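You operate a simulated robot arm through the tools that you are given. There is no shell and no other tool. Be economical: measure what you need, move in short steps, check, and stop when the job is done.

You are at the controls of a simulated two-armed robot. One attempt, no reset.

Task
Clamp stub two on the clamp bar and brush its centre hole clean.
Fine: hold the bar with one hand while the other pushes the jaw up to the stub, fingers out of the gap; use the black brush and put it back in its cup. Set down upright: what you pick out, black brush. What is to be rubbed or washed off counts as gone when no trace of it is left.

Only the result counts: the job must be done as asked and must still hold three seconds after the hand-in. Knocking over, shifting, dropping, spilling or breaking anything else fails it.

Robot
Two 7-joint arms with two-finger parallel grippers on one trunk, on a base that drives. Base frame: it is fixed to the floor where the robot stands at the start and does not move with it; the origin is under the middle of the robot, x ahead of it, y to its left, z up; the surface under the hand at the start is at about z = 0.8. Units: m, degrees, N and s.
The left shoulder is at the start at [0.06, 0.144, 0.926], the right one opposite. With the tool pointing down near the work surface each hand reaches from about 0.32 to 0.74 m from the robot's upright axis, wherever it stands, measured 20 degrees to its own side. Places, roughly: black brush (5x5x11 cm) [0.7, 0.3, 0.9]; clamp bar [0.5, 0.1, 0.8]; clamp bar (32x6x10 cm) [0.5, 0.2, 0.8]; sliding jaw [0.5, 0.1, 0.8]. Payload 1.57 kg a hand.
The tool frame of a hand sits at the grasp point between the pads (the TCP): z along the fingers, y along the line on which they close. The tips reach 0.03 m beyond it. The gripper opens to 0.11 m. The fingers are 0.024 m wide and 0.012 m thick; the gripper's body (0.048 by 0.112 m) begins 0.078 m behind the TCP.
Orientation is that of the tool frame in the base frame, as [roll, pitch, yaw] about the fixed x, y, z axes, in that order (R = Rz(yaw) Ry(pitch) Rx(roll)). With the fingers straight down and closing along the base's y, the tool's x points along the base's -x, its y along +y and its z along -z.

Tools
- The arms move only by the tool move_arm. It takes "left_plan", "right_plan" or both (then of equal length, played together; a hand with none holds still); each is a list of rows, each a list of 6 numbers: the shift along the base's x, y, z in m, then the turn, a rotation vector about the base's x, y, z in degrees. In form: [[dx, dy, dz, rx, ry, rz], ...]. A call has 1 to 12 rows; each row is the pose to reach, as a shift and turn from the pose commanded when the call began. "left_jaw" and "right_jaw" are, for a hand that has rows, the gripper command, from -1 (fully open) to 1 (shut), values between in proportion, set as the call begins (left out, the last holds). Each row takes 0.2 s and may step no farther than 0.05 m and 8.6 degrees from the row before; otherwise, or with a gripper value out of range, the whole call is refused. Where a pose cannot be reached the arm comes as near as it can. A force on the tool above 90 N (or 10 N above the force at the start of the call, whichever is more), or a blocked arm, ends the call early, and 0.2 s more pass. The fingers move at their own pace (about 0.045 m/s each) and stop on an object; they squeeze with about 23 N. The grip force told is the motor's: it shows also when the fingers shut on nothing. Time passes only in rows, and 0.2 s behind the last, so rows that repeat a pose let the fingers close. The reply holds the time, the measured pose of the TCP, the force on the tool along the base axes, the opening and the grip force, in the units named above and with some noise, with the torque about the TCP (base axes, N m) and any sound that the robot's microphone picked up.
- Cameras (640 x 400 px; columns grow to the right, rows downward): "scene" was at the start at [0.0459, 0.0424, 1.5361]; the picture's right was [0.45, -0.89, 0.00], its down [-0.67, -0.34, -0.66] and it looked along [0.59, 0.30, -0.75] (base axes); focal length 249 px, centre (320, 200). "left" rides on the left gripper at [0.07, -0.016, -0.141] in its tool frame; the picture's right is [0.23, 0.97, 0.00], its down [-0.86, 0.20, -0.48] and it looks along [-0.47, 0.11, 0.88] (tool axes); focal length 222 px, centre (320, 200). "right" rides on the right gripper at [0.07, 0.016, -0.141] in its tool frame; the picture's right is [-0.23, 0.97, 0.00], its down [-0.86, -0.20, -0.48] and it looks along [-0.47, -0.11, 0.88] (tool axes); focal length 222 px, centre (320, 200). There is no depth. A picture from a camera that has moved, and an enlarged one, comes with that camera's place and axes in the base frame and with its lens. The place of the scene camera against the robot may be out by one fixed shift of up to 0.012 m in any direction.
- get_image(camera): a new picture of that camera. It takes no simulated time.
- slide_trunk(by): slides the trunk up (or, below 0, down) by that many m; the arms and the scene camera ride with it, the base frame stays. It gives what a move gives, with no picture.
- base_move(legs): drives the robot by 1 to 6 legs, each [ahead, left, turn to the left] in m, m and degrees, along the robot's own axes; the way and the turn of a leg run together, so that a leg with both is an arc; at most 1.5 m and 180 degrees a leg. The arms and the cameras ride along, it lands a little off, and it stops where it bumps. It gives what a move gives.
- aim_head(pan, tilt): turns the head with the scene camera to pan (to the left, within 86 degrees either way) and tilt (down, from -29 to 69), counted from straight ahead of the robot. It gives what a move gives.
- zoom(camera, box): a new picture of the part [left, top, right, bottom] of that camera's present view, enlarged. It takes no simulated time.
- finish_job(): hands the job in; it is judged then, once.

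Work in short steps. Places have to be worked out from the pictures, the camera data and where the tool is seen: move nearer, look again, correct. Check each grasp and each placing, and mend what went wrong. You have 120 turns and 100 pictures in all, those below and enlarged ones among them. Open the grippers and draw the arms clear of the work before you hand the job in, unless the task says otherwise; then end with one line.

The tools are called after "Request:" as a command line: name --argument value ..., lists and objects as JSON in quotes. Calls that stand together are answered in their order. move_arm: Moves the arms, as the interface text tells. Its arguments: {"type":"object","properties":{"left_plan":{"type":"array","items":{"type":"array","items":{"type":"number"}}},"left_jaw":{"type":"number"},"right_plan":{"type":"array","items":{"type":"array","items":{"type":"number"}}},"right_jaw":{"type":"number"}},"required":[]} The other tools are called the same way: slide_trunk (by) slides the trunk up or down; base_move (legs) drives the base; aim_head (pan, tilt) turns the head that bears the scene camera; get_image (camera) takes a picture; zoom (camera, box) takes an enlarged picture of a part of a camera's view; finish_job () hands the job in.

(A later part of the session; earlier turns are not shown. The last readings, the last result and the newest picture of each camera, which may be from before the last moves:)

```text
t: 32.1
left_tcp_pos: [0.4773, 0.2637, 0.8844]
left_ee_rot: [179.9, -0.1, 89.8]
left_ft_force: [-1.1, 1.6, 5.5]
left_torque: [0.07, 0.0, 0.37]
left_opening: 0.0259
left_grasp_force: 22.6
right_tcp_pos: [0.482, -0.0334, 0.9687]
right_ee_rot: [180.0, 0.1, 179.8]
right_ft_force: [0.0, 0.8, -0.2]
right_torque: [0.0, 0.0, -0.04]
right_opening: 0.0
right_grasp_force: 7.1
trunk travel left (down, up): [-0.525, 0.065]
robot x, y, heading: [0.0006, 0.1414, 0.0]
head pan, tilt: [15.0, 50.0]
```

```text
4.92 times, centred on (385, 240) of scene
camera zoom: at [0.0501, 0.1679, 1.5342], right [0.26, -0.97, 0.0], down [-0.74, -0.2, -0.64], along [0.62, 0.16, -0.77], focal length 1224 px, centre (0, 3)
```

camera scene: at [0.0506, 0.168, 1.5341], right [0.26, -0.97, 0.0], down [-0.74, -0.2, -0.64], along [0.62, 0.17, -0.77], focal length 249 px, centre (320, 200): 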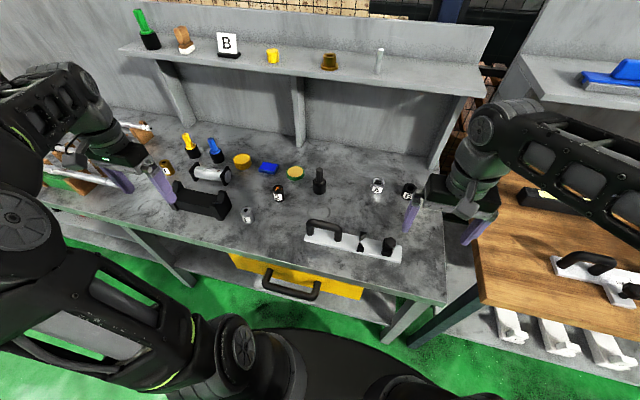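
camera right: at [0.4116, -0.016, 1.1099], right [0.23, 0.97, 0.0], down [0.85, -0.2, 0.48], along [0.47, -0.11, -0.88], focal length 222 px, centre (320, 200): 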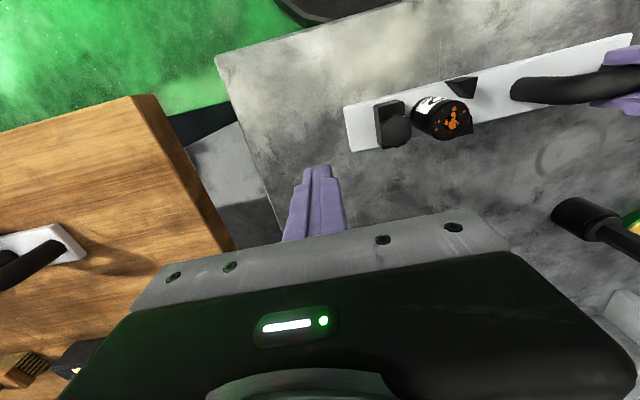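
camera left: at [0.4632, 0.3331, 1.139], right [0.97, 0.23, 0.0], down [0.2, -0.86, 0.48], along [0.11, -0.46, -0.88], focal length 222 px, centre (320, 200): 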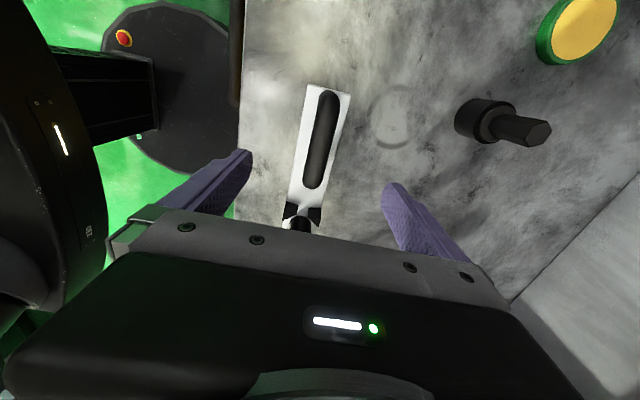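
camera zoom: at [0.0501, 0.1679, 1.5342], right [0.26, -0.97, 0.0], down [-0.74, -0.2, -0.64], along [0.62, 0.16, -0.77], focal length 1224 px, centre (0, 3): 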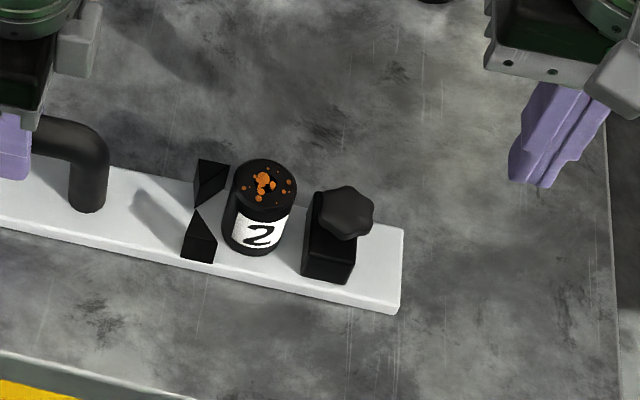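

The jaw's outer side is at about y≈0.038. I lower the shut fingers just above plate height at y≈-0.01.

Request:
move_arm --right_plan '[[0, 0.01, -0.04, 0, 0, 0], [0, 0.02, -0.08, 0, 0, 0], [0, 0.022, -0.115, 0, 0, 0], [0, 0.022, -0.115, 0, 0, 0]]'

Request:
zoom --camera "scene" --box '[340, 200, 440, 262]'

Request:
zoom --camera "right" --box '[260, 60, 520, 222]'

```text
t: 33.1
left_tcp_pos: [0.4774, 0.2644, 0.8851]
left_ee_rot: [179.9, -0.1, 89.9]
left_ft_force: [-2.1, 0.1, 4.5]
left_torque: [0.06, 0.06, 0.37]
left_opening: 0.0256
left_grasp_force: 23.1
right_tcp_pos: [0.481, -0.0104, 0.856]
right_ee_rot: [179.9, 0.0, 179.9]
right_ft_force: [0.6, 0.0, 0.2]
right_torque: [-0.01, -0.01, 0.01]
right_opening: 0.0
right_grasp_force: 21.4
trunk travel left (down, up): [-0.525, 0.065]
robot x, y, heading: [0.0008, 0.1398, -0.2]
head pan, tilt: [15.0, 50.0]
```

```text
6.40 times, centred on (390, 231) of scene
camera zoom: at [0.0501, 0.1679, 1.5341], right [0.26, -0.97, 0.0], down [-0.74, -0.2, -0.64], along [0.62, 0.16, -0.77], focal length 1592 px, centre (-128, 2)
```

zoom: 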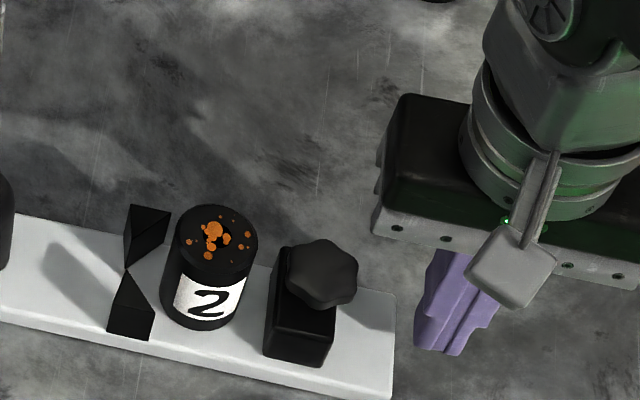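

```text
2.46 times, centred on (390, 141) of right
camera zoom: at [0.4112, 0.0062, 0.9969], right [0.23, 0.97, 0.0], down [0.85, -0.2, 0.48], along [0.47, -0.11, -0.88], focal length 547 px, centre (148, 345)
```

zoom: 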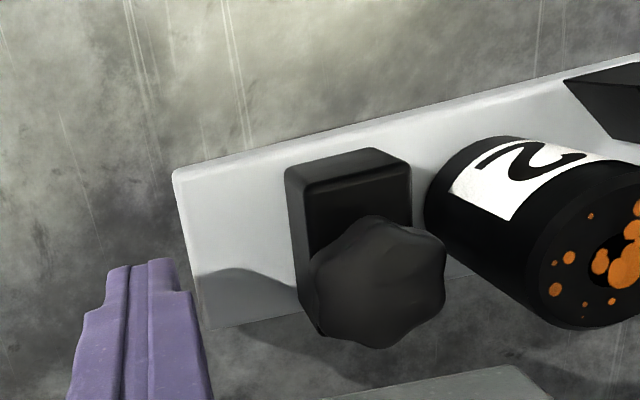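

Fingers are low enough to push the jaw's outer face. I advance in +y with small steps, watching the force.

Request:
move_arm --right_plan '[[0, 0.01, -0.002, 0, 0, 0], [0, 0.018, -0.002, 0, 0, 0], [0, 0.026, -0.002, 0, 0, 0], [0, 0.034, -0.002, 0, 0, 0], [0, 0.042, -0.002, 0, 0, 0]]'

Request:
zoom --camera "scene" --box '[340, 200, 440, 262]'

```text
t: 34.3
left_tcp_pos: [0.4774, 0.2628, 0.8835]
left_ee_rot: [179.9, -0.2, 90.0]
left_ft_force: [-1.1, 3.1, 2.7]
left_torque: [0.27, 0.05, 0.37]
left_opening: 0.0258
left_grasp_force: 22.8
right_tcp_pos: [0.4801, 0.0305, 0.8521]
right_ee_rot: [-180.0, -0.1, 179.9]
right_ft_force: [0.4, -4.9, 2.2]
right_torque: [0.1, 0.0, -0.02]
right_opening: 0.0001
right_grasp_force: 20.9
trunk travel left (down, up): [-0.525, 0.065]
robot x, y, heading: [-0.001, 0.1386, 0.1]
head pan, tilt: [15.0, 50.0]
```

```text
6.40 times, centred on (390, 231) of scene
camera zoom: at [0.0502, 0.1674, 1.5342], right [0.26, -0.97, 0.0], down [-0.74, -0.2, -0.64], along [0.62, 0.16, -0.77], focal length 1592 px, centre (-128, 2)
```

zoom: 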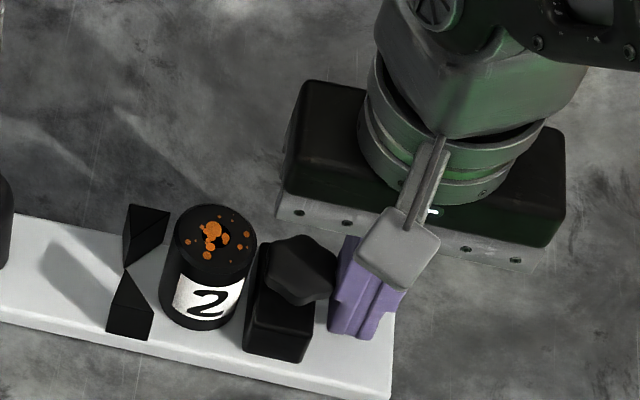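

The jaw slides at about 5 N. I keep pushing it towards the stub.

Request:
move_arm --right_plan '[[0, 0.005, 0, 0, 0, 0], [0, 0.01, 0, 0, 0, 0], [0, 0.015, 0, 0, 0, 0], [0, 0.019, 0, 0, 0, 0], [0, 0.022, 0, 0, 0, 0]]'

Request:
zoom --camera "scene" --box '[340, 200, 440, 262]'

```text
t: 35.5
left_tcp_pos: [0.4772, 0.2637, 0.8839]
left_ee_rot: [179.9, 0.0, 90.0]
left_ft_force: [-1.3, 5.6, 2.9]
left_torque: [0.75, 0.06, 0.39]
left_opening: 0.026
left_grasp_force: 23.0
right_tcp_pos: [0.48, 0.0533, 0.8515]
right_ee_rot: [180.0, 0.0, 179.9]
right_ft_force: [0.7, -7.4, -1.7]
right_torque: [0.03, -0.01, 0.01]
right_opening: 0.0
right_grasp_force: 21.2
trunk travel left (down, up): [-0.525, 0.065]
robot x, y, heading: [0.0023, 0.142, -0.0]
head pan, tilt: [15.0, 50.0]
```

```text
6.40 times, centred on (390, 231) of scene
camera zoom: at [0.0504, 0.1677, 1.5341], right [0.26, -0.97, 0.0], down [-0.74, -0.2, -0.64], along [0.62, 0.16, -0.77], focal length 1592 px, centre (-128, 2)
```

zoom: 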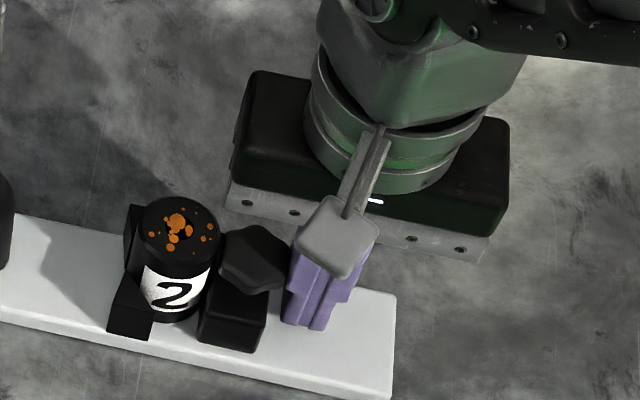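

The stub is now nearly in the V. I push on in millimetre steps until firm contact.

Request:
move_arm --right_plan '[[0, 0.002, 0, 0, 0, 0], [0, 0.004, 0, 0, 0, 0], [0, 0.006, 0, 0, 0, 0], [0, 0.006, 0, 0, 0, 0]]'

```text
t: 36.5
left_tcp_pos: [0.4781, 0.2639, 0.8833]
left_ee_rot: [179.9, -0.1, 90.0]
left_ft_force: [1.9, 18.1, 2.6]
left_torque: [0.15, 0.01, 0.17]
left_opening: 0.0256
left_grasp_force: 23.3
right_tcp_pos: [0.4799, 0.0573, 0.8521]
right_ee_rot: [-179.9, -0.1, 179.8]
right_ft_force: [-2.0, -22.2, -2.6]
right_torque: [0.22, -0.02, 0.06]
right_opening: 0.0002
right_grasp_force: 21.2
trunk travel left (down, up): [-0.525, 0.065]
robot x, y, heading: [-0.0007, 0.1401, -0.3]
head pan, tilt: [15.0, 50.0]
```

Force rises to 22 N: contact with the V. I press a little more to seat it and look.

Request:
move_arm --right_plan '[[0, 0.003, 0, 0, 0, 0], [0, 0.006, 0, 0, 0, 0], [0, 0.006, 0, 0, 0, 0]]'

Request:
zoom --camera "scene" --box '[340, 200, 440, 262]'

Request:
get_image --camera "right"

```text
t: 37.3
left_tcp_pos: [0.4777, 0.2631, 0.8844]
left_ee_rot: [179.9, -0.1, 90.0]
left_ft_force: [2.4, 17.8, -0.1]
left_torque: [0.12, -0.05, 0.29]
left_opening: 0.0256
left_grasp_force: 22.9
right_tcp_pos: [0.48, 0.0644, 0.853]
right_ee_rot: [-180.0, 0.0, 179.9]
right_ft_force: [-4.1, -20.0, -1.2]
right_torque: [0.2, -0.04, 0.07]
right_opening: 0.0
right_grasp_force: 21.5
trunk travel left (down, up): [-0.525, 0.065]
robot x, y, heading: [0.0016, 0.141, -0.3]
head pan, tilt: [15.0, 50.0]
```

```text
6.40 times, centred on (390, 231) of scene
camera zoom: at [0.0509, 0.1677, 1.5341], right [0.26, -0.97, 0.0], down [-0.74, -0.2, -0.64], along [0.62, 0.16, -0.77], focal length 1592 px, centre (-128, 2)
```

zoom: 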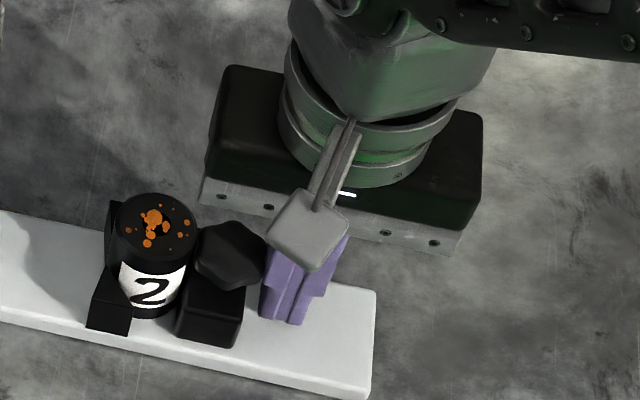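

```text
63 pictures are left
camera right: at [0.4108, 0.0812, 0.9933], right [0.23, 0.97, 0.0], down [0.85, -0.2, 0.48], along [0.47, -0.11, -0.88], focal length 222 px, centre (320, 200)
```

right: 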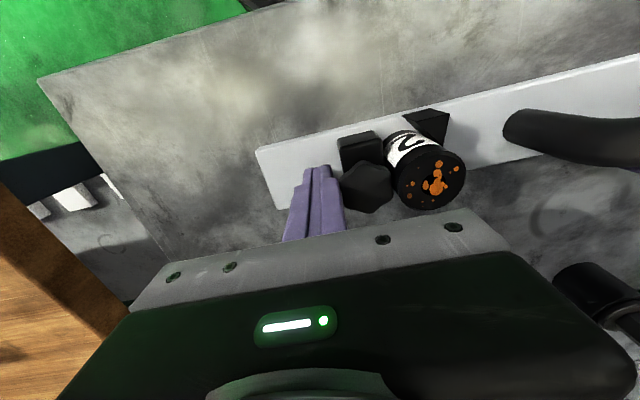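

The stub sits in the V with the jaw tight against it; the extra push only slid the bar a few mm. I back the right hand off and away, then release the handle.

Request:
move_arm --right_plan '[[0, -0.01, 0, 0, 0, 0], [0, -0.03, 0, 0, 0, 0], [0, -0.06, 0.01, 0, 0, 0], [0, -0.08, 0.05, 0, 0, 0], [0, -0.1, 0.1, 0, 0, 0], [-0.02, -0.13, 0.14, 0, 0, 0], [-0.05, -0.17, 0.18, 0, 0, 0], [-0.08, -0.21, 0.22, 0, 0, 0]]'

Request:
move_arm --left_plan '[[0, 0, 0, 0, 0, 0], [0, 0, 0, 0, 0, 0], [0, 0, 0, 0, 0, 0], [0, 0, 0, 0, 0, 0], [0, 0, 0.03, 0, 0, 0], [0, 0, 0.07, 0, 0, 0], [0, 0, 0.115, 0, 0, 0]]' --left_jaw -1

Request:
zoom --camera "scene" --box '[300, 190, 430, 270]'

Request:
get_image --camera "left"

```text
refused: row 5 steps farther than a row can; nothing moved
```

```text
t: 38.9
left_tcp_pos: [0.4787, 0.2623, 1.0008]
left_ee_rot: [179.9, -0.1, 89.9]
left_ft_force: [-0.1, 0.3, 0.5]
left_torque: [-0.01, 0.0, -0.01]
left_opening: 0.1101
left_grasp_force: 0.1
right_tcp_pos: [0.4804, 0.0642, 0.8525]
right_ee_rot: [180.0, 0.0, 179.7]
right_ft_force: [-0.2, 0.1, -0.4]
right_torque: [0.0, 0.0, -0.01]
right_opening: 0.0
right_grasp_force: 20.7
trunk travel left (down, up): [-0.525, 0.065]
robot x, y, heading: [0.0003, 0.1416, -0.4]
head pan, tilt: [15.0, 50.0]
```

```text
4.92 times, centred on (365, 230) of scene
camera zoom: at [0.0502, 0.1678, 1.5341], right [0.26, -0.97, 0.0], down [-0.74, -0.2, -0.64], along [0.62, 0.16, -0.77], focal length 1224 px, centre (98, 52)
```

zoom: 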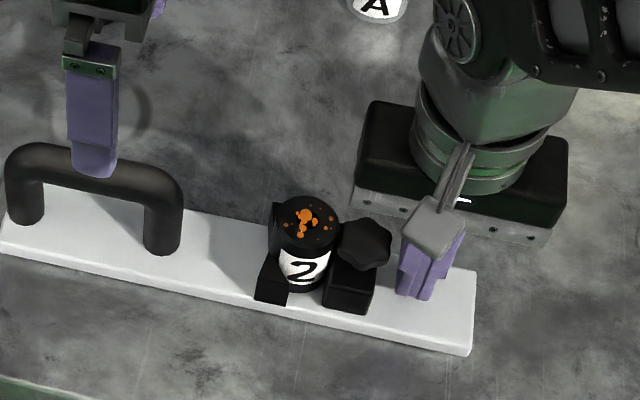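

```text
61 pictures are left
camera left: at [0.4626, 0.332, 1.1423], right [0.97, 0.23, 0.0], down [0.2, -0.86, 0.48], along [0.11, -0.46, -0.88], focal length 222 px, centre (320, 200)
```

left: 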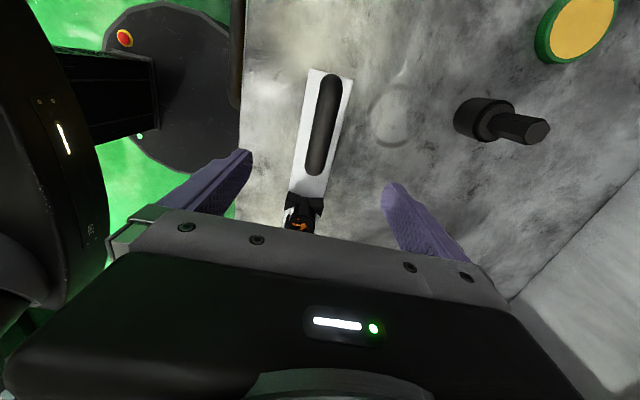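

One row was too long so the right hand stayed, but the force is now zero and the clamp stays closed. I draw the right hand off with shorter steps.

Request:
move_arm --right_plan '[[0, -0.01, 0, 0, 0, 0], [0, -0.03, 0, 0, 0, 0], [0, -0.06, 0.01, 0, 0, 0], [0, -0.08, 0.04, 0, 0, 0], [0, -0.1, 0.08, 0, 0, 0], [-0.01, -0.12, 0.115, 0, 0, 0], [-0.03, -0.14, 0.145, 0, 0, 0], [-0.05, -0.165, 0.175, 0, 0, 0], [-0.07, -0.19, 0.2, 0, 0, 0], [-0.09, -0.21, 0.23, 0, 0, 0]]'

Request:
zoom --camera "scene" --box '[320, 200, 420, 262]'

Request:
zoom --camera "left" --box '[400, 60, 600, 185]'

```text
t: 41.1
left_tcp_pos: [0.4798, 0.2626, 1.0017]
left_ee_rot: [179.9, -0.1, 89.9]
left_ft_force: [-0.8, -0.5, 0.2]
left_torque: [0.0, -0.02, 0.0]
left_opening: 0.1099
left_grasp_force: 0.1
right_tcp_pos: [0.3901, -0.1458, 1.0816]
right_ee_rot: [179.9, -0.1, 179.9]
right_ft_force: [-0.3, -0.4, 0.9]
right_torque: [0.0, -0.01, 0.0]
right_opening: 0.0
right_grasp_force: 21.2
trunk travel left (down, up): [-0.525, 0.065]
robot x, y, heading: [-0.0019, 0.1399, 0.0]
head pan, tilt: [15.0, 50.0]
```

```text
6.40 times, centred on (370, 231) of scene
camera zoom: at [0.0497, 0.1677, 1.5342], right [0.26, -0.97, 0.0], down [-0.74, -0.2, -0.64], along [0.62, 0.16, -0.77], focal length 1592 px, centre (0, 2)
```

zoom: 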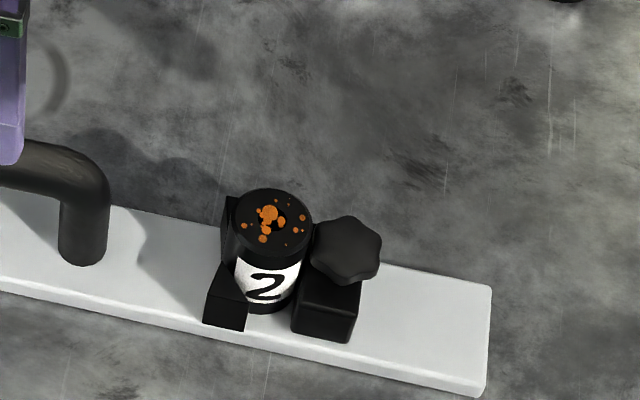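

```text
3.20 times, centred on (500, 122) of left
camera zoom: at [0.4623, 0.3321, 1.142], right [0.97, 0.23, 0.0], down [0.2, -0.86, 0.48], along [0.11, -0.46, -0.88], focal length 711 px, centre (-256, 448)
```

zoom: 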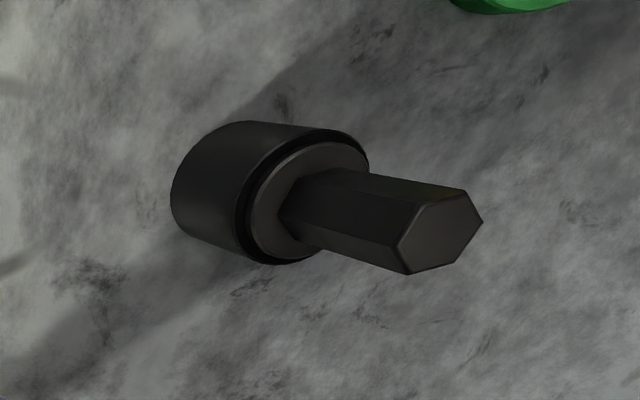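

The clamp holds with the right hand gone. The black brush is at (0.687, 0.337) with hex flats facing x, so I bring the open left hand above it.

Request:
move_arm --left_plan '[[0.035, 0.01, 0, 0, 0, 0], [0.07, 0.02, 0, 0, 0, 0], [0.105, 0.035, -0.01, 0, 0, 0], [0.14, 0.05, -0.02, 0, 0, 0], [0.175, 0.065, -0.03, 0, 0, 0], [0.207, 0.074, -0.036, 0, 0, 0], [0.207, 0.074, -0.036, 0, 0, 0]]'

Request:
get_image --camera "left"

```text
t: 42.7
left_tcp_pos: [0.6639, 0.3318, 0.9672]
left_ee_rot: [179.9, -0.1, 89.9]
left_ft_force: [0.6, 0.0, -0.6]
left_torque: [0.0, 0.01, 0.01]
left_opening: 0.1097
left_grasp_force: 0.1
left hand out of reach, approached as far as the arm can: row 6, 7
right_tcp_pos: [0.3905, -0.1451, 1.0828]
right_ee_rot: [179.9, 0.0, 179.8]
right_ft_force: [-1.3, -0.1, -0.5]
right_torque: [-0.02, -0.02, 0.02]
right_opening: 0.0
right_grasp_force: 21.6
trunk travel left (down, up): [-0.525, 0.065]
robot x, y, heading: [0.0018, 0.1391, -0.3]
head pan, tilt: [15.0, 50.0]
```

```text
58 pictures are left
camera left: at [0.6478, 0.4017, 1.109], right [0.97, 0.23, 0.0], down [0.2, -0.86, 0.48], along [0.11, -0.46, -0.88], focal length 222 px, centre (320, 200)
```

left: 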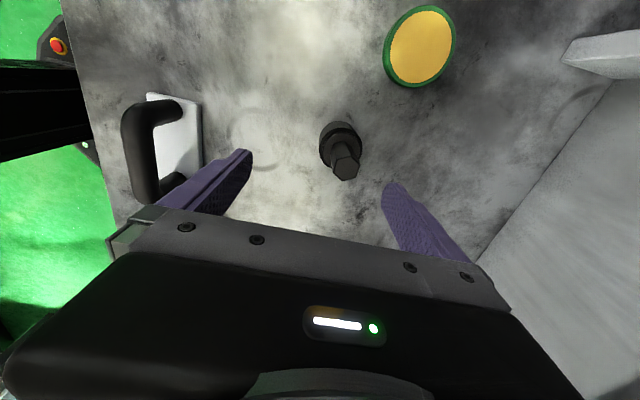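

The brush is at (0.687, 0.340), 2 cm out of reach at this shoulder height. Raising the trunk brings the shoulder closer to wrist level.

Request:
slide_trunk --by 0.06

Request:
move_arm --left_plan '[[0, 0, -0.03, 0, 0, 0], [0, 0, -0.055, 0, 0, 0], [0.012, 0.004, -0.06, 0, 0, 0], [0.023, 0.008, -0.06, 0, 0, 0], [0.023, 0.008, -0.06, 0, 0, 0]]'

```text
t: 43.7
left_tcp_pos: [0.6635, 0.3323, 1.0271]
left_ee_rot: [179.9, -0.1, 90.0]
left_ft_force: [1.2, 0.3, -0.1]
left_torque: [0.01, -0.03, 0.03]
left_opening: 0.1099
left_grasp_force: 0.0
right_tcp_pos: [0.39, -0.1451, 1.1416]
right_ee_rot: [179.8, 0.0, 179.9]
right_ft_force: [-0.4, 0.0, -0.2]
right_torque: [0.01, 0.0, -0.06]
right_opening: 0.0
right_grasp_force: 21.2
trunk travel left (down, up): [-0.585, 0.005]
robot x, y, heading: [-0.0012, 0.142, -0.2]
head pan, tilt: [15.0, 50.0]
```

```text
t: 44.9
left_tcp_pos: [0.6883, 0.3411, 0.968]
left_ee_rot: [179.8, -0.2, 90.0]
left_ft_force: [-0.4, 1.4, -0.6]
left_torque: [0.02, 0.01, -0.01]
left_opening: 0.11
left_grasp_force: 0.2
right_tcp_pos: [0.3904, -0.1459, 1.1431]
right_ee_rot: [-180.0, 0.0, 179.8]
right_ft_force: [-0.2, -0.6, 0.2]
right_torque: [-0.03, 0.01, 0.03]
right_opening: 0.0
right_grasp_force: 21.4
trunk travel left (down, up): [-0.585, 0.005]
robot x, y, heading: [0.0066, 0.1382, -0.2]
head pan, tilt: [15.0, 50.0]
```

Reached (0.688, 0.341). I lower to handle height and check before closing.

Request:
move_arm --left_plan '[[0, 0, -0.03, 0, 0, 0], [0, 0, -0.055, 0, 0, 0], [0, 0, -0.072, 0, 0, 0], [0, 0, -0.072, 0, 0, 0]]'

Request:
get_image --camera "left"

```text
t: 45.9
left_tcp_pos: [0.6882, 0.3403, 0.8957]
left_ee_rot: [179.8, 0.0, 89.9]
left_ft_force: [-0.2, 0.2, 0.4]
left_torque: [-0.01, 0.0, 0.01]
left_opening: 0.1099
left_grasp_force: 0.1
right_tcp_pos: [0.3898, -0.1453, 1.141]
right_ee_rot: [-179.9, 0.0, 179.8]
right_ft_force: [0.3, -0.7, 0.4]
right_torque: [-0.01, -0.03, 0.04]
right_opening: 0.0
right_grasp_force: 21.7
trunk travel left (down, up): [-0.585, 0.005]
robot x, y, heading: [-0.003, 0.1418, -0.2]
head pan, tilt: [15.0, 50.0]
```

```text
57 pictures are left
camera left: at [0.6712, 0.4096, 1.0374], right [0.97, 0.23, 0.0], down [0.2, -0.86, 0.48], along [0.11, -0.46, -0.88], focal length 222 px, centre (320, 200)
```

left: 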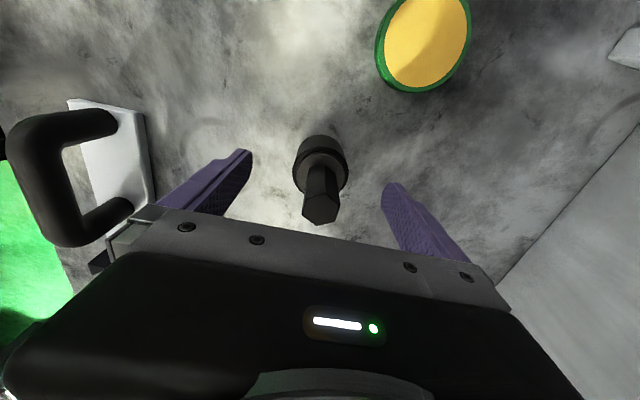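

The handle is centred between the fingers. I close, then lift gently to draw the brush out.

Request:
move_arm --left_plan '[[0, -0.002, 0, 0, 0, 0], [0, -0.002, 0, 0, 0, 0], [0, -0.002, 0, 0, 0, 0], [0, -0.002, 0, 0, 0, 0], [0, -0.002, 0, 0, 0, 0], [0, -0.002, 0, 0, 0, 0], [0, -0.002, 0, 0, 0, 0], [0, -0.002, 0, 0, 0, 0]]' --left_jaw 1

Request:
move_arm --left_plan '[[0, 0, 0.01, 0, 0, 0], [0, 0, 0.025, 0, 0, 0], [0, 0, 0.045, 0, 0, 0], [0, 0, 0.065, 0, 0, 0], [0, 0, 0.08, 0, 0, 0], [0, 0, 0.08, 0, 0, 0]]'

Request:
get_image --camera "left"

Request:
zoom --camera "scene" --box '[260, 130, 400, 220]'

```text
t: 47.7
left_tcp_pos: [0.6882, 0.3379, 0.8964]
left_ee_rot: [179.8, 0.0, 89.9]
left_ft_force: [-0.7, -0.5, 0.9]
left_torque: [0.02, 0.04, 0.03]
left_opening: 0.0234
left_grasp_force: 23.4
right_tcp_pos: [0.39, -0.1444, 1.1428]
right_ee_rot: [179.9, 0.0, 179.8]
right_ft_force: [0.2, -1.0, 0.0]
right_torque: [-0.02, -0.03, 0.02]
right_opening: 0.0001
right_grasp_force: 21.0
trunk travel left (down, up): [-0.585, 0.005]
robot x, y, heading: [-0.001, 0.1404, -0.2]
head pan, tilt: [15.0, 50.0]
```

```text
t: 49.1
left_tcp_pos: [0.6868, 0.3371, 0.9752]
left_ee_rot: [179.9, -0.2, 90.0]
left_ft_force: [-0.9, 0.8, -1.0]
left_torque: [0.0, 0.0, -0.07]
left_opening: 0.0231
left_grasp_force: 23.0
right_tcp_pos: [0.3918, -0.1446, 1.1417]
right_ee_rot: [179.9, 0.0, 179.8]
right_ft_force: [-0.9, 0.7, -0.4]
right_torque: [-0.02, -0.01, 0.01]
right_opening: 0.0001
right_grasp_force: 21.2
trunk travel left (down, up): [-0.585, 0.005]
robot x, y, heading: [0.0009, 0.1449, -0.2]
head pan, tilt: [15.0, 50.0]
```

```text
56 pictures are left
camera left: at [0.6696, 0.4072, 1.1171], right [0.97, 0.23, 0.0], down [0.2, -0.86, 0.48], along [0.11, -0.46, -0.88], focal length 222 px, centre (320, 200)
```

left: 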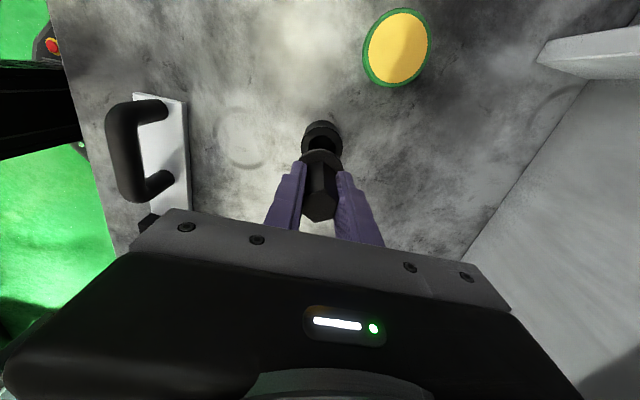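

```text
4.44 times, centred on (330, 175) of scene
camera zoom: at [0.0509, 0.168, 1.5941], right [0.26, -0.97, 0.0], down [-0.74, -0.2, -0.64], along [0.62, 0.16, -0.77], focal length 1105 px, centre (276, 311)
```

zoom: 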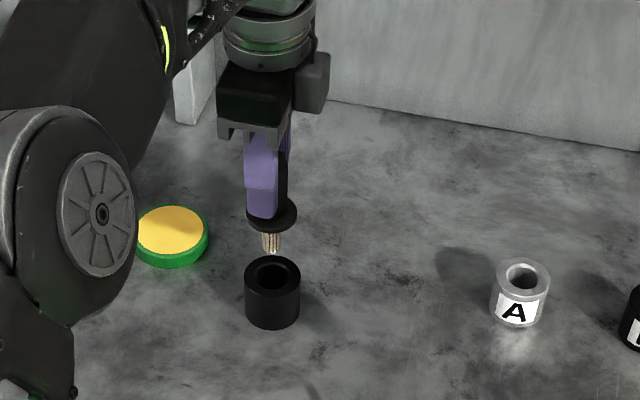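

The brush is out: a flange and a short bristle end about 1.4 cm wide, roughly 4 cm long. I carry it over to the stub (now near (0.482, 0.141)), staying high, and look.

Request:
move_arm --left_plan '[[0, 0, 0.02, 0, 0, 0], [-0.02, -0.02, 0.025, 0, 0, 0], [-0.045, -0.042, 0.025, 0, 0, 0], [-0.07, -0.065, 0.025, 0, 0, 0], [-0.095, -0.088, 0.025, 0, 0, 0], [-0.12, -0.112, 0.025, 0, 0, 0], [-0.145, -0.136, 0.025, 0, 0, 0], [-0.17, -0.16, 0.025, 0, 0, 0], [-0.19, -0.18, 0.025, 0, 0, 0], [-0.205, -0.196, 0.025, 0, 0, 0], [-0.205, -0.196, 0.01, 0, 0, 0], [-0.205, -0.196, 0.01, 0, 0, 0]]'

Request:
get_image --camera "left"

Request:
zoom --camera "scene" --box '[320, 200, 420, 262]'

```text
t: 51.7
left_tcp_pos: [0.4822, 0.1413, 0.9853]
left_ee_rot: [179.8, -0.1, 89.9]
left_ft_force: [0.5, 0.9, -0.3]
left_torque: [0.02, -0.02, -0.02]
left_opening: 0.0238
left_grasp_force: 22.9
right_tcp_pos: [0.3898, -0.1461, 1.1422]
right_ee_rot: [179.9, 0.0, 179.7]
right_ft_force: [0.0, 0.3, 0.8]
right_torque: [-0.02, -0.01, -0.05]
right_opening: 0.0
right_grasp_force: 21.9
trunk travel left (down, up): [-0.585, 0.005]
robot x, y, heading: [0.0, 0.1459, -0.1]
head pan, tilt: [15.0, 50.0]
```

```text
54 pictures are left
camera left: at [0.4651, 0.2103, 1.1264], right [0.97, 0.23, 0.0], down [0.2, -0.86, 0.48], along [0.11, -0.46, -0.88], focal length 222 px, centre (320, 200)
```

left: 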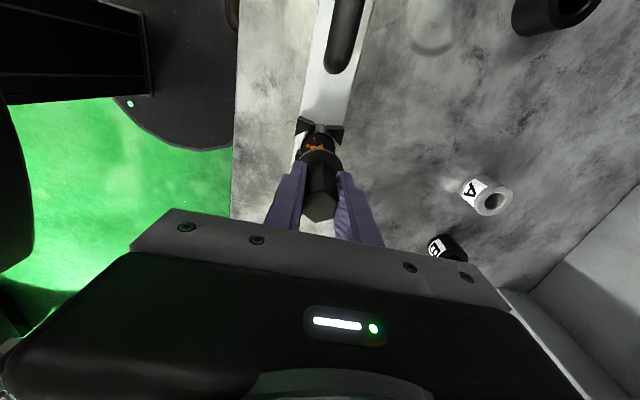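

```text
6.40 times, centred on (370, 231) of scene
camera zoom: at [0.0503, 0.1678, 1.5942], right [0.26, -0.97, 0.0], down [-0.74, -0.2, -0.64], along [0.62, 0.16, -0.77], focal length 1592 px, centre (0, 2)
```

zoom: 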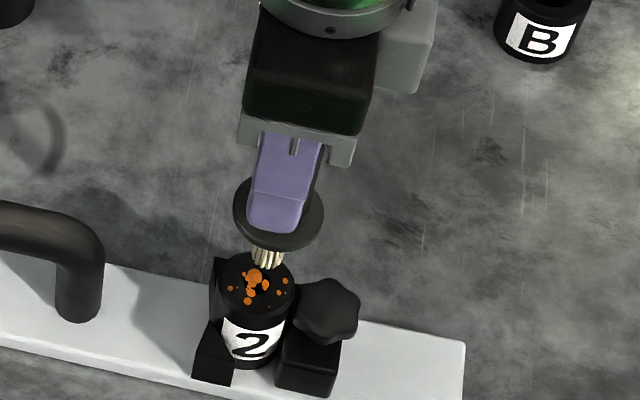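

The brush axis is about 2 mm to the -y of the hole. I shift +0.002 in y and lower until the bristles just reach the top, then check.

Request:
move_arm --left_plan '[[0, 0.002, -0.01, 0, 0, 0], [0, 0.002, -0.02, 0, 0, 0], [0, 0.002, -0.022, 0, 0, 0]]'

Request:
zoom --camera "scene" --box '[340, 220, 390, 251]'

Request:
zoom --camera "left" --box '[270, 100, 370, 162]'

```text
t: 52.5
left_tcp_pos: [0.482, 0.1434, 0.9641]
left_ee_rot: [179.9, 0.0, 89.9]
left_ft_force: [0.5, 0.2, -1.0]
left_torque: [-0.04, -0.03, 0.01]
left_opening: 0.0232
left_grasp_force: 23.1
right_tcp_pos: [0.3913, -0.1458, 1.1422]
right_ee_rot: [-180.0, 0.1, 179.8]
right_ft_force: [-0.4, -0.2, 0.2]
right_torque: [0.01, 0.03, 0.05]
right_opening: 0.0001
right_grasp_force: 20.9
trunk travel left (down, up): [-0.585, 0.005]
robot x, y, heading: [-0.0011, 0.14, -0.3]
head pan, tilt: [15.0, 50.0]
```

```text
12.80 times, centred on (365, 236) of scene
camera zoom: at [0.0507, 0.1679, 1.5941], right [0.26, -0.97, 0.0], down [-0.74, -0.2, -0.64], along [0.62, 0.16, -0.77], focal length 3183 px, centre (-256, -254)
```

zoom: 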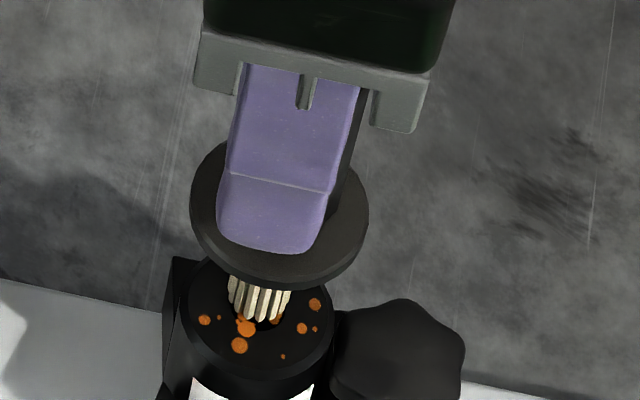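

```text
6.40 times, centred on (320, 131) of left
camera zoom: at [0.4652, 0.2128, 1.105], right [0.97, 0.23, 0.0], down [0.2, -0.86, 0.48], along [0.11, -0.46, -0.88], focal length 1422 px, centre (320, 642)
```

zoom: 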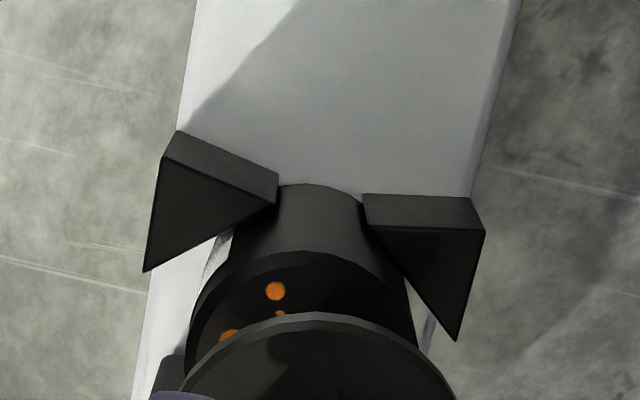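

The bristles are right above the hole. I lower them in.

Request:
move_arm --left_plan '[[0, 0, -0.005, 0, 0, 0], [0, 0, -0.01, 0, 0, 0], [0, 0, -0.014, 0, 0, 0]]'

Request:
zoom --camera "scene" --box '[340, 220, 390, 251]'

```text
t: 53.3
left_tcp_pos: [0.4821, 0.1438, 0.9508]
left_ee_rot: [179.6, 0.0, 90.0]
left_ft_force: [0.6, -0.1, 18.9]
left_torque: [-0.1, 0.0, 0.0]
left_opening: 0.0236
left_grasp_force: 23.1
right_tcp_pos: [0.3892, -0.1464, 1.1425]
right_ee_rot: [179.9, 0.1, 179.8]
right_ft_force: [0.4, 0.3, 0.6]
right_torque: [0.01, 0.0, 0.0]
right_opening: 0.0001
right_grasp_force: 21.0
trunk travel left (down, up): [-0.585, 0.005]
robot x, y, heading: [0.0026, 0.1403, -0.2]
head pan, tilt: [15.0, 50.0]
```

```text
12.80 times, centred on (365, 236) of scene
camera zoom: at [0.0491, 0.1679, 1.5943], right [0.26, -0.97, 0.0], down [-0.74, -0.2, -0.64], along [0.62, 0.16, -0.77], focal length 3183 px, centre (-256, -254)
```

zoom: 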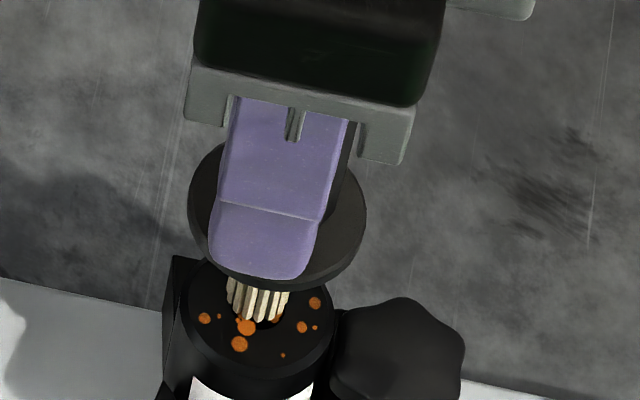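

The bristles press on the hole at 19 N (brush pushed up slightly in the grip, flange now near the fingertips). I ease 1 mm and scrub in small circles over the hole.

Request:
move_arm --left_plan '[[0.004, 0, 0.001, 0, 0, 0], [0, 0.004, 0.001, 0, 0, 0], [-0.004, 0, 0.001, 0, 0, 0], [0, -0.004, 0.001, 0, 0, 0], [0.004, 0, 0.001, 0, 0, 0], [0, 0.004, 0.001, 0, 0, 0], [-0.004, 0, 0.001, 0, 0, 0], [0, -0.004, 0.001, 0, 0, 0], [0.003, 0, 0.001, 0, 0, 0], [-0.003, 0, 0.001, 0, 0, 0], [0, 0, 0.001, 0, 0, 0]]'

Request:
zoom --camera "scene" --box '[340, 220, 390, 251]'

```text
t: 55.7
left_tcp_pos: [0.481, 0.1432, 0.9516]
left_ee_rot: [-180.0, -0.2, 89.8]
left_ft_force: [-0.1, 0.2, -1.0]
left_torque: [0.03, -0.02, -0.02]
left_opening: 0.0234
left_grasp_force: 22.9
right_tcp_pos: [0.391, -0.1452, 1.142]
right_ee_rot: [180.0, 0.0, 179.8]
right_ft_force: [0.7, 0.0, -0.6]
right_torque: [-0.01, 0.0, 0.01]
right_opening: 0.0
right_grasp_force: 20.9
trunk travel left (down, up): [-0.585, 0.005]
robot x, y, heading: [0.001, 0.1382, -0.1]
head pan, tilt: [15.0, 50.0]
```

```text
12.80 times, centred on (365, 236) of scene
camera zoom: at [0.051, 0.1679, 1.594], right [0.26, -0.97, 0.0], down [-0.74, -0.2, -0.64], along [0.62, 0.16, -0.77], focal length 3183 px, centre (-256, -254)
```

zoom: 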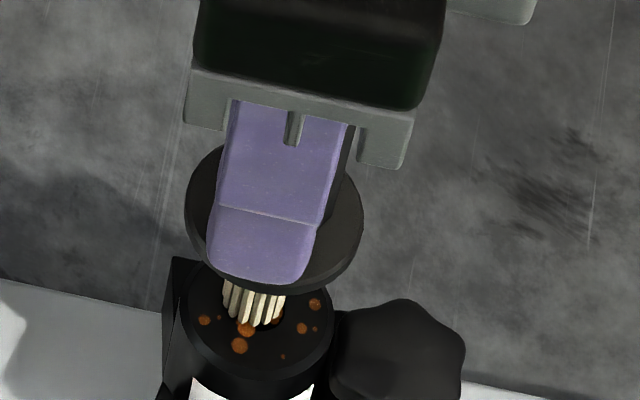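

The rust is already darkening. I press about 1 mm lower again and keep scrubbing with wider circles.

Request:
move_arm --left_plan '[[0.004, 0, -0.0015, 0, 0, 0], [0, 0.004, -0.0015, 0, 0, 0], [-0.004, 0, -0.0015, 0, 0, 0], [0, -0.004, -0.0015, 0, 0, 0], [0.005, 0, -0.0015, 0, 0, 0], [0, 0.005, -0.0015, 0, 0, 0], [-0.005, 0, -0.0015, 0, 0, 0], [0, -0.005, -0.0015, 0, 0, 0], [0.004, 0, -0.0015, 0, 0, 0], [0, 0.004, -0.0015, 0, 0, 0], [-0.004, 0, -0.0015, 0, 0, 0], [0, 0, -0.0015, 0, 0, 0]]'

Request:
zoom --camera "scene" --box '[340, 220, 390, 251]'

```text
t: 58.3
left_tcp_pos: [0.4804, 0.1447, 0.9505]
left_ee_rot: [179.9, -0.2, 90.0]
left_ft_force: [-3.6, 3.7, 13.6]
left_torque: [0.23, 0.32, -0.01]
left_opening: 0.0235
left_grasp_force: 23.6
right_tcp_pos: [0.39, -0.1438, 1.1427]
right_ee_rot: [-180.0, 0.1, 180.0]
right_ft_force: [-0.4, 0.7, -0.1]
right_torque: [0.04, -0.01, 0.0]
right_opening: 0.0002
right_grasp_force: 21.4
trunk travel left (down, up): [-0.585, 0.005]
robot x, y, heading: [0.0031, 0.1447, 0.0]
head pan, tilt: [15.0, 50.0]
```

```text
12.80 times, centred on (365, 236) of scene
camera zoom: at [0.049, 0.1685, 1.5943], right [0.26, -0.97, 0.0], down [-0.74, -0.2, -0.64], along [0.62, 0.16, -0.77], focal length 3183 px, centre (-256, -254)
```

zoom: 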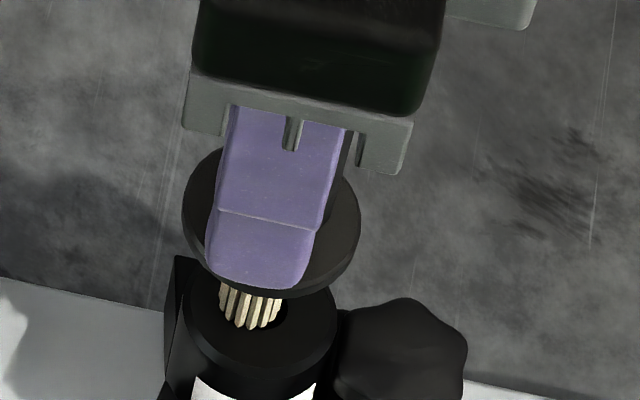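

The rust seems gone. One more light round for safety, then I lift the brush clear and inspect.

Request:
move_arm --left_plan '[[0.004, -0.003, 0.0005, 0, 0, 0], [0, 0.003, 0.0005, 0, 0, 0], [-0.003, 0, 0.0005, 0, 0, 0], [0, -0.006, 0.0005, 0, 0, 0], [0.005, -0.001, 0.0005, 0, 0, 0], [0, 0.003, 0.0005, 0, 0, 0], [-0.003, 0, 0.0005, 0, 0, 0], [0, -0.002, 0.002, 0, 0, 0], [0, -0.002, 0.03, 0, 0, 0], [0.02, 0.02, 0.055, 0, 0, 0], [0.05, 0.05, 0.055, 0, 0, 0], [0.08, 0.08, 0.055, 0, 0, 0]]'

Request:
zoom --camera "scene" --box '[340, 220, 390, 251]'

Request:
zoom --camera "scene" --box '[280, 170, 420, 258]'

```text
t: 60.9
left_tcp_pos: [0.5624, 0.2248, 1.0039]
left_ee_rot: [179.9, -0.2, 89.9]
left_ft_force: [-0.4, -0.2, 0.8]
left_torque: [0.0, -0.02, -0.04]
left_opening: 0.0235
left_grasp_force: 23.0
right_tcp_pos: [0.3914, -0.144, 1.1412]
right_ee_rot: [179.9, 0.1, 179.9]
right_ft_force: [0.8, 0.1, -0.1]
right_torque: [-0.04, 0.05, 0.01]
right_opening: 0.0002
right_grasp_force: 21.5
trunk travel left (down, up): [-0.585, 0.005]
robot x, y, heading: [-0.0013, 0.1413, -0.6]
head pan, tilt: [15.0, 50.0]
```

```text
12.80 times, centred on (365, 236) of scene
camera zoom: at [0.0515, 0.1687, 1.5941], right [0.26, -0.97, 0.0], down [-0.74, -0.2, -0.64], along [0.62, 0.16, -0.77], focal length 3183 px, centre (-256, -254)
```

zoom: 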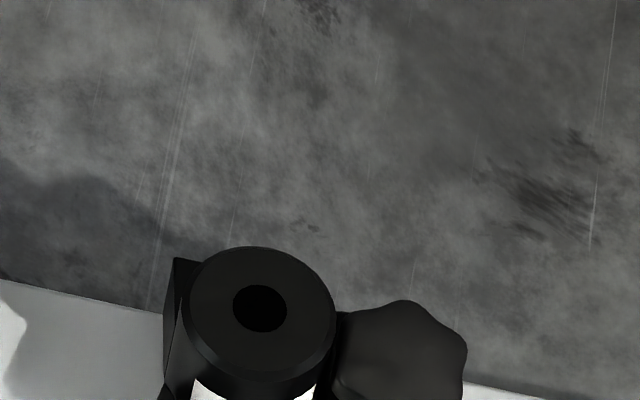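

```text
4.55 times, centred on (350, 214) of scene
camera zoom: at [0.0515, 0.1687, 1.5941], right [0.26, -0.97, 0.0], down [-0.74, -0.2, -0.64], along [0.62, 0.16, -0.77], focal length 1130 px, centre (184, 136)
```

zoom: 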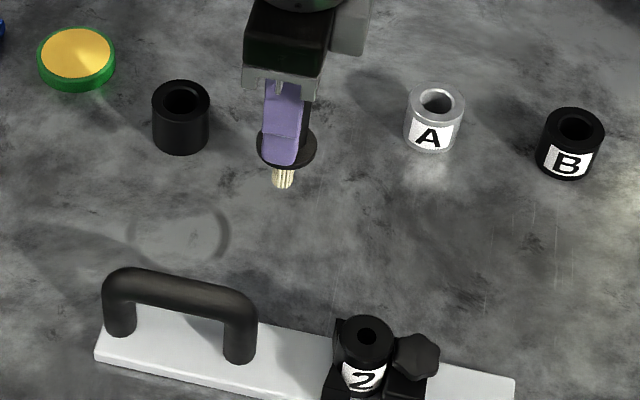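

The hole is clean and the clamp tight. Now I carry the brush back above its cup at the pick-up pose.

Request:
move_arm --left_plan '[[0.025, 0.022, 0, 0, 0, 0], [0.05, 0.045, 0, 0, 0, 0], [0.075, 0.068, -0.01, 0, 0, 0], [0.1, 0.09, -0.02, 0, 0, 0], [0.118, 0.107, -0.03, 0, 0, 0], [0.126, 0.1135, -0.03, 0, 0, 0], [0.126, 0.1135, -0.03, 0, 0, 0]]'

Request:
zoom --camera "scene" --box '[280, 140, 360, 190]'

Request:
zoom --camera "left" --box '[240, 80, 400, 240]'

```text
t: 62.5
left_tcp_pos: [0.6898, 0.3385, 0.9734]
left_ee_rot: [179.8, -0.2, 89.8]
left_ft_force: [-0.2, 0.8, -0.6]
left_torque: [0.02, -0.01, 0.01]
left_opening: 0.0234
left_grasp_force: 22.8
right_tcp_pos: [0.391, -0.1443, 1.1418]
right_ee_rot: [-179.9, 0.0, 179.8]
right_ft_force: [0.5, -0.2, 0.1]
right_torque: [0.02, 0.0, -0.01]
right_opening: 0.0002
right_grasp_force: 21.4
trunk travel left (down, up): [-0.585, 0.005]
robot x, y, heading: [0.0003, 0.1403, -0.0]
head pan, tilt: [15.0, 50.0]
```

```text
8.00 times, centred on (320, 165) of scene
camera zoom: at [0.0508, 0.1681, 1.5941], right [0.26, -0.97, 0.0], down [-0.74, -0.2, -0.64], along [0.62, 0.16, -0.77], focal length 1990 px, centre (320, 480)
```

zoom: 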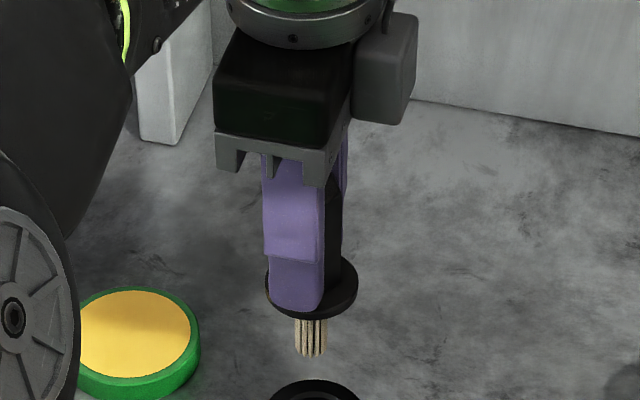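

```text
2.50 times, centred on (320, 160) of left
camera zoom: at [0.673, 0.4083, 1.1143], right [0.97, 0.23, 0.0], down [0.2, -0.86, 0.48], along [0.11, -0.47, -0.88], focal length 555 px, centre (320, 300)
```

zoom: 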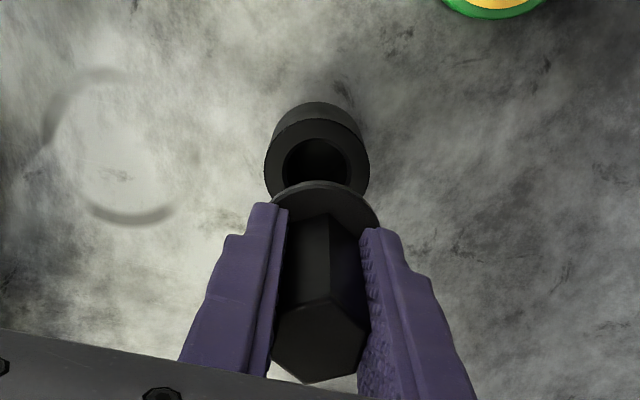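

Brush and cup line up to within 2 mm. I shift slightly and lower the bristles into the cup, feeling for the flange seating near TCP z≈0.885.

Request:
move_arm --left_plan '[[-0.0015, -0.001, -0.02, 0, 0, 0], [-0.0015, -0.001, -0.045, 0, 0, 0], [-0.0015, -0.001, -0.065, 0, 0, 0], [-0.0015, -0.001, -0.076, 0, 0, 0], [-0.0015, -0.001, -0.08, 0, 0, 0]]'

Request:
zoom --camera "scene" --box '[280, 150, 360, 200]'

```text
t: 63.7
left_tcp_pos: [0.6859, 0.3361, 0.8934]
left_ee_rot: [179.8, -0.2, 90.0]
left_ft_force: [0.6, -0.2, -0.1]
left_torque: [0.01, 0.01, 0.0]
left_opening: 0.0233
left_grasp_force: 22.9
right_tcp_pos: [0.3903, -0.1449, 1.1423]
right_ee_rot: [-180.0, 0.1, 179.9]
right_ft_force: [-0.7, 0.4, -0.3]
right_torque: [0.0, 0.03, 0.0]
right_opening: 0.0003
right_grasp_force: 21.6
trunk travel left (down, up): [-0.585, 0.005]
robot x, y, heading: [0.0, 0.1412, -0.2]
head pan, tilt: [15.0, 50.0]
```

```text
8.00 times, centred on (320, 175) of scene
camera zoom: at [0.0509, 0.1679, 1.5941], right [0.26, -0.97, 0.0], down [-0.74, -0.2, -0.64], along [0.62, 0.16, -0.77], focal length 1990 px, centre (320, 400)
```

zoom: 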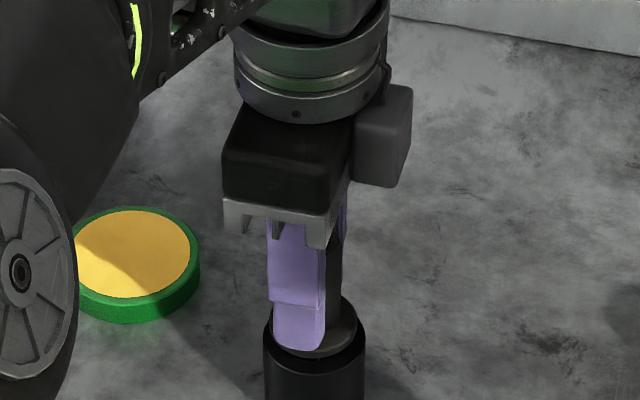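

The brush is in the cup's mouth, no contact force yet. I lower in 2–3 mm steps until it seats.

Request:
move_arm --left_plan '[[0, 0, -0.003, 0, 0, 0], [0, 0, -0.006, 0, 0, 0], [0, 0, -0.008, 0, 0, 0], [0, 0, -0.008, 0, 0, 0]]'

```text
t: 64.7
left_tcp_pos: [0.6875, 0.3372, 0.8866]
left_ee_rot: [179.9, 0.0, 90.0]
left_ft_force: [0.6, 0.6, 0.0]
left_torque: [0.0, 0.02, -0.02]
left_opening: 0.0235
left_grasp_force: 23.2
right_tcp_pos: [0.391, -0.1449, 1.1422]
right_ee_rot: [180.0, 0.0, 179.7]
right_ft_force: [-0.3, 1.0, 1.0]
right_torque: [0.02, -0.03, 0.0]
right_opening: 0.0
right_grasp_force: 21.6
trunk travel left (down, up): [-0.585, 0.005]
robot x, y, heading: [0.0032, 0.1391, -0.2]
head pan, tilt: [15.0, 50.0]
```

Request:
move_arm --left_plan '[[0, 0, -0.002, 0, 0, 0], [0, 0, -0.004, 0, 0, 0], [0, 0, -0.004, 0, 0, 0]]'

Request:
zoom --camera "scene" --box '[300, 170, 340, 195]'

```text
t: 65.5
left_tcp_pos: [0.6866, 0.3354, 0.8849]
left_ee_rot: [179.8, -0.1, 90.0]
left_ft_force: [-0.2, 0.6, 5.1]
left_torque: [-0.17, 0.07, 0.01]
left_opening: 0.0236
left_grasp_force: 23.2
right_tcp_pos: [0.3894, -0.1451, 1.1434]
right_ee_rot: [180.0, -0.1, 179.8]
right_ft_force: [-0.6, 0.1, 0.2]
right_torque: [-0.03, 0.0, 0.01]
right_opening: 0.0
right_grasp_force: 21.4
trunk travel left (down, up): [-0.585, 0.005]
robot x, y, heading: [-0.002, 0.1395, -0.3]
head pan, tilt: [15.0, 50.0]
```

```text
16.00 times, centred on (320, 182) of scene
camera zoom: at [0.0502, 0.1678, 1.5942], right [0.26, -0.97, 0.0], down [-0.74, -0.2, -0.64], along [0.62, 0.16, -0.77], focal length 3979 px, centre (320, 480)
```

zoom: 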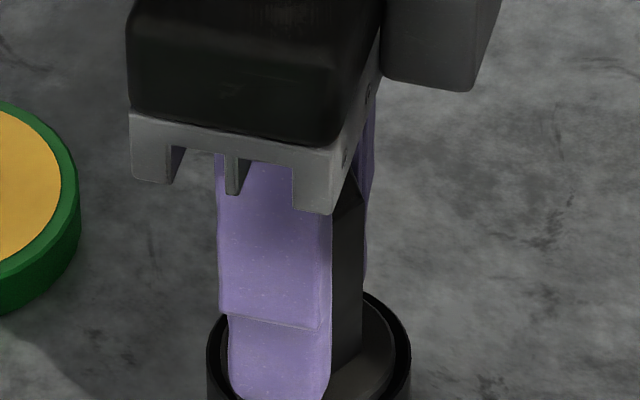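

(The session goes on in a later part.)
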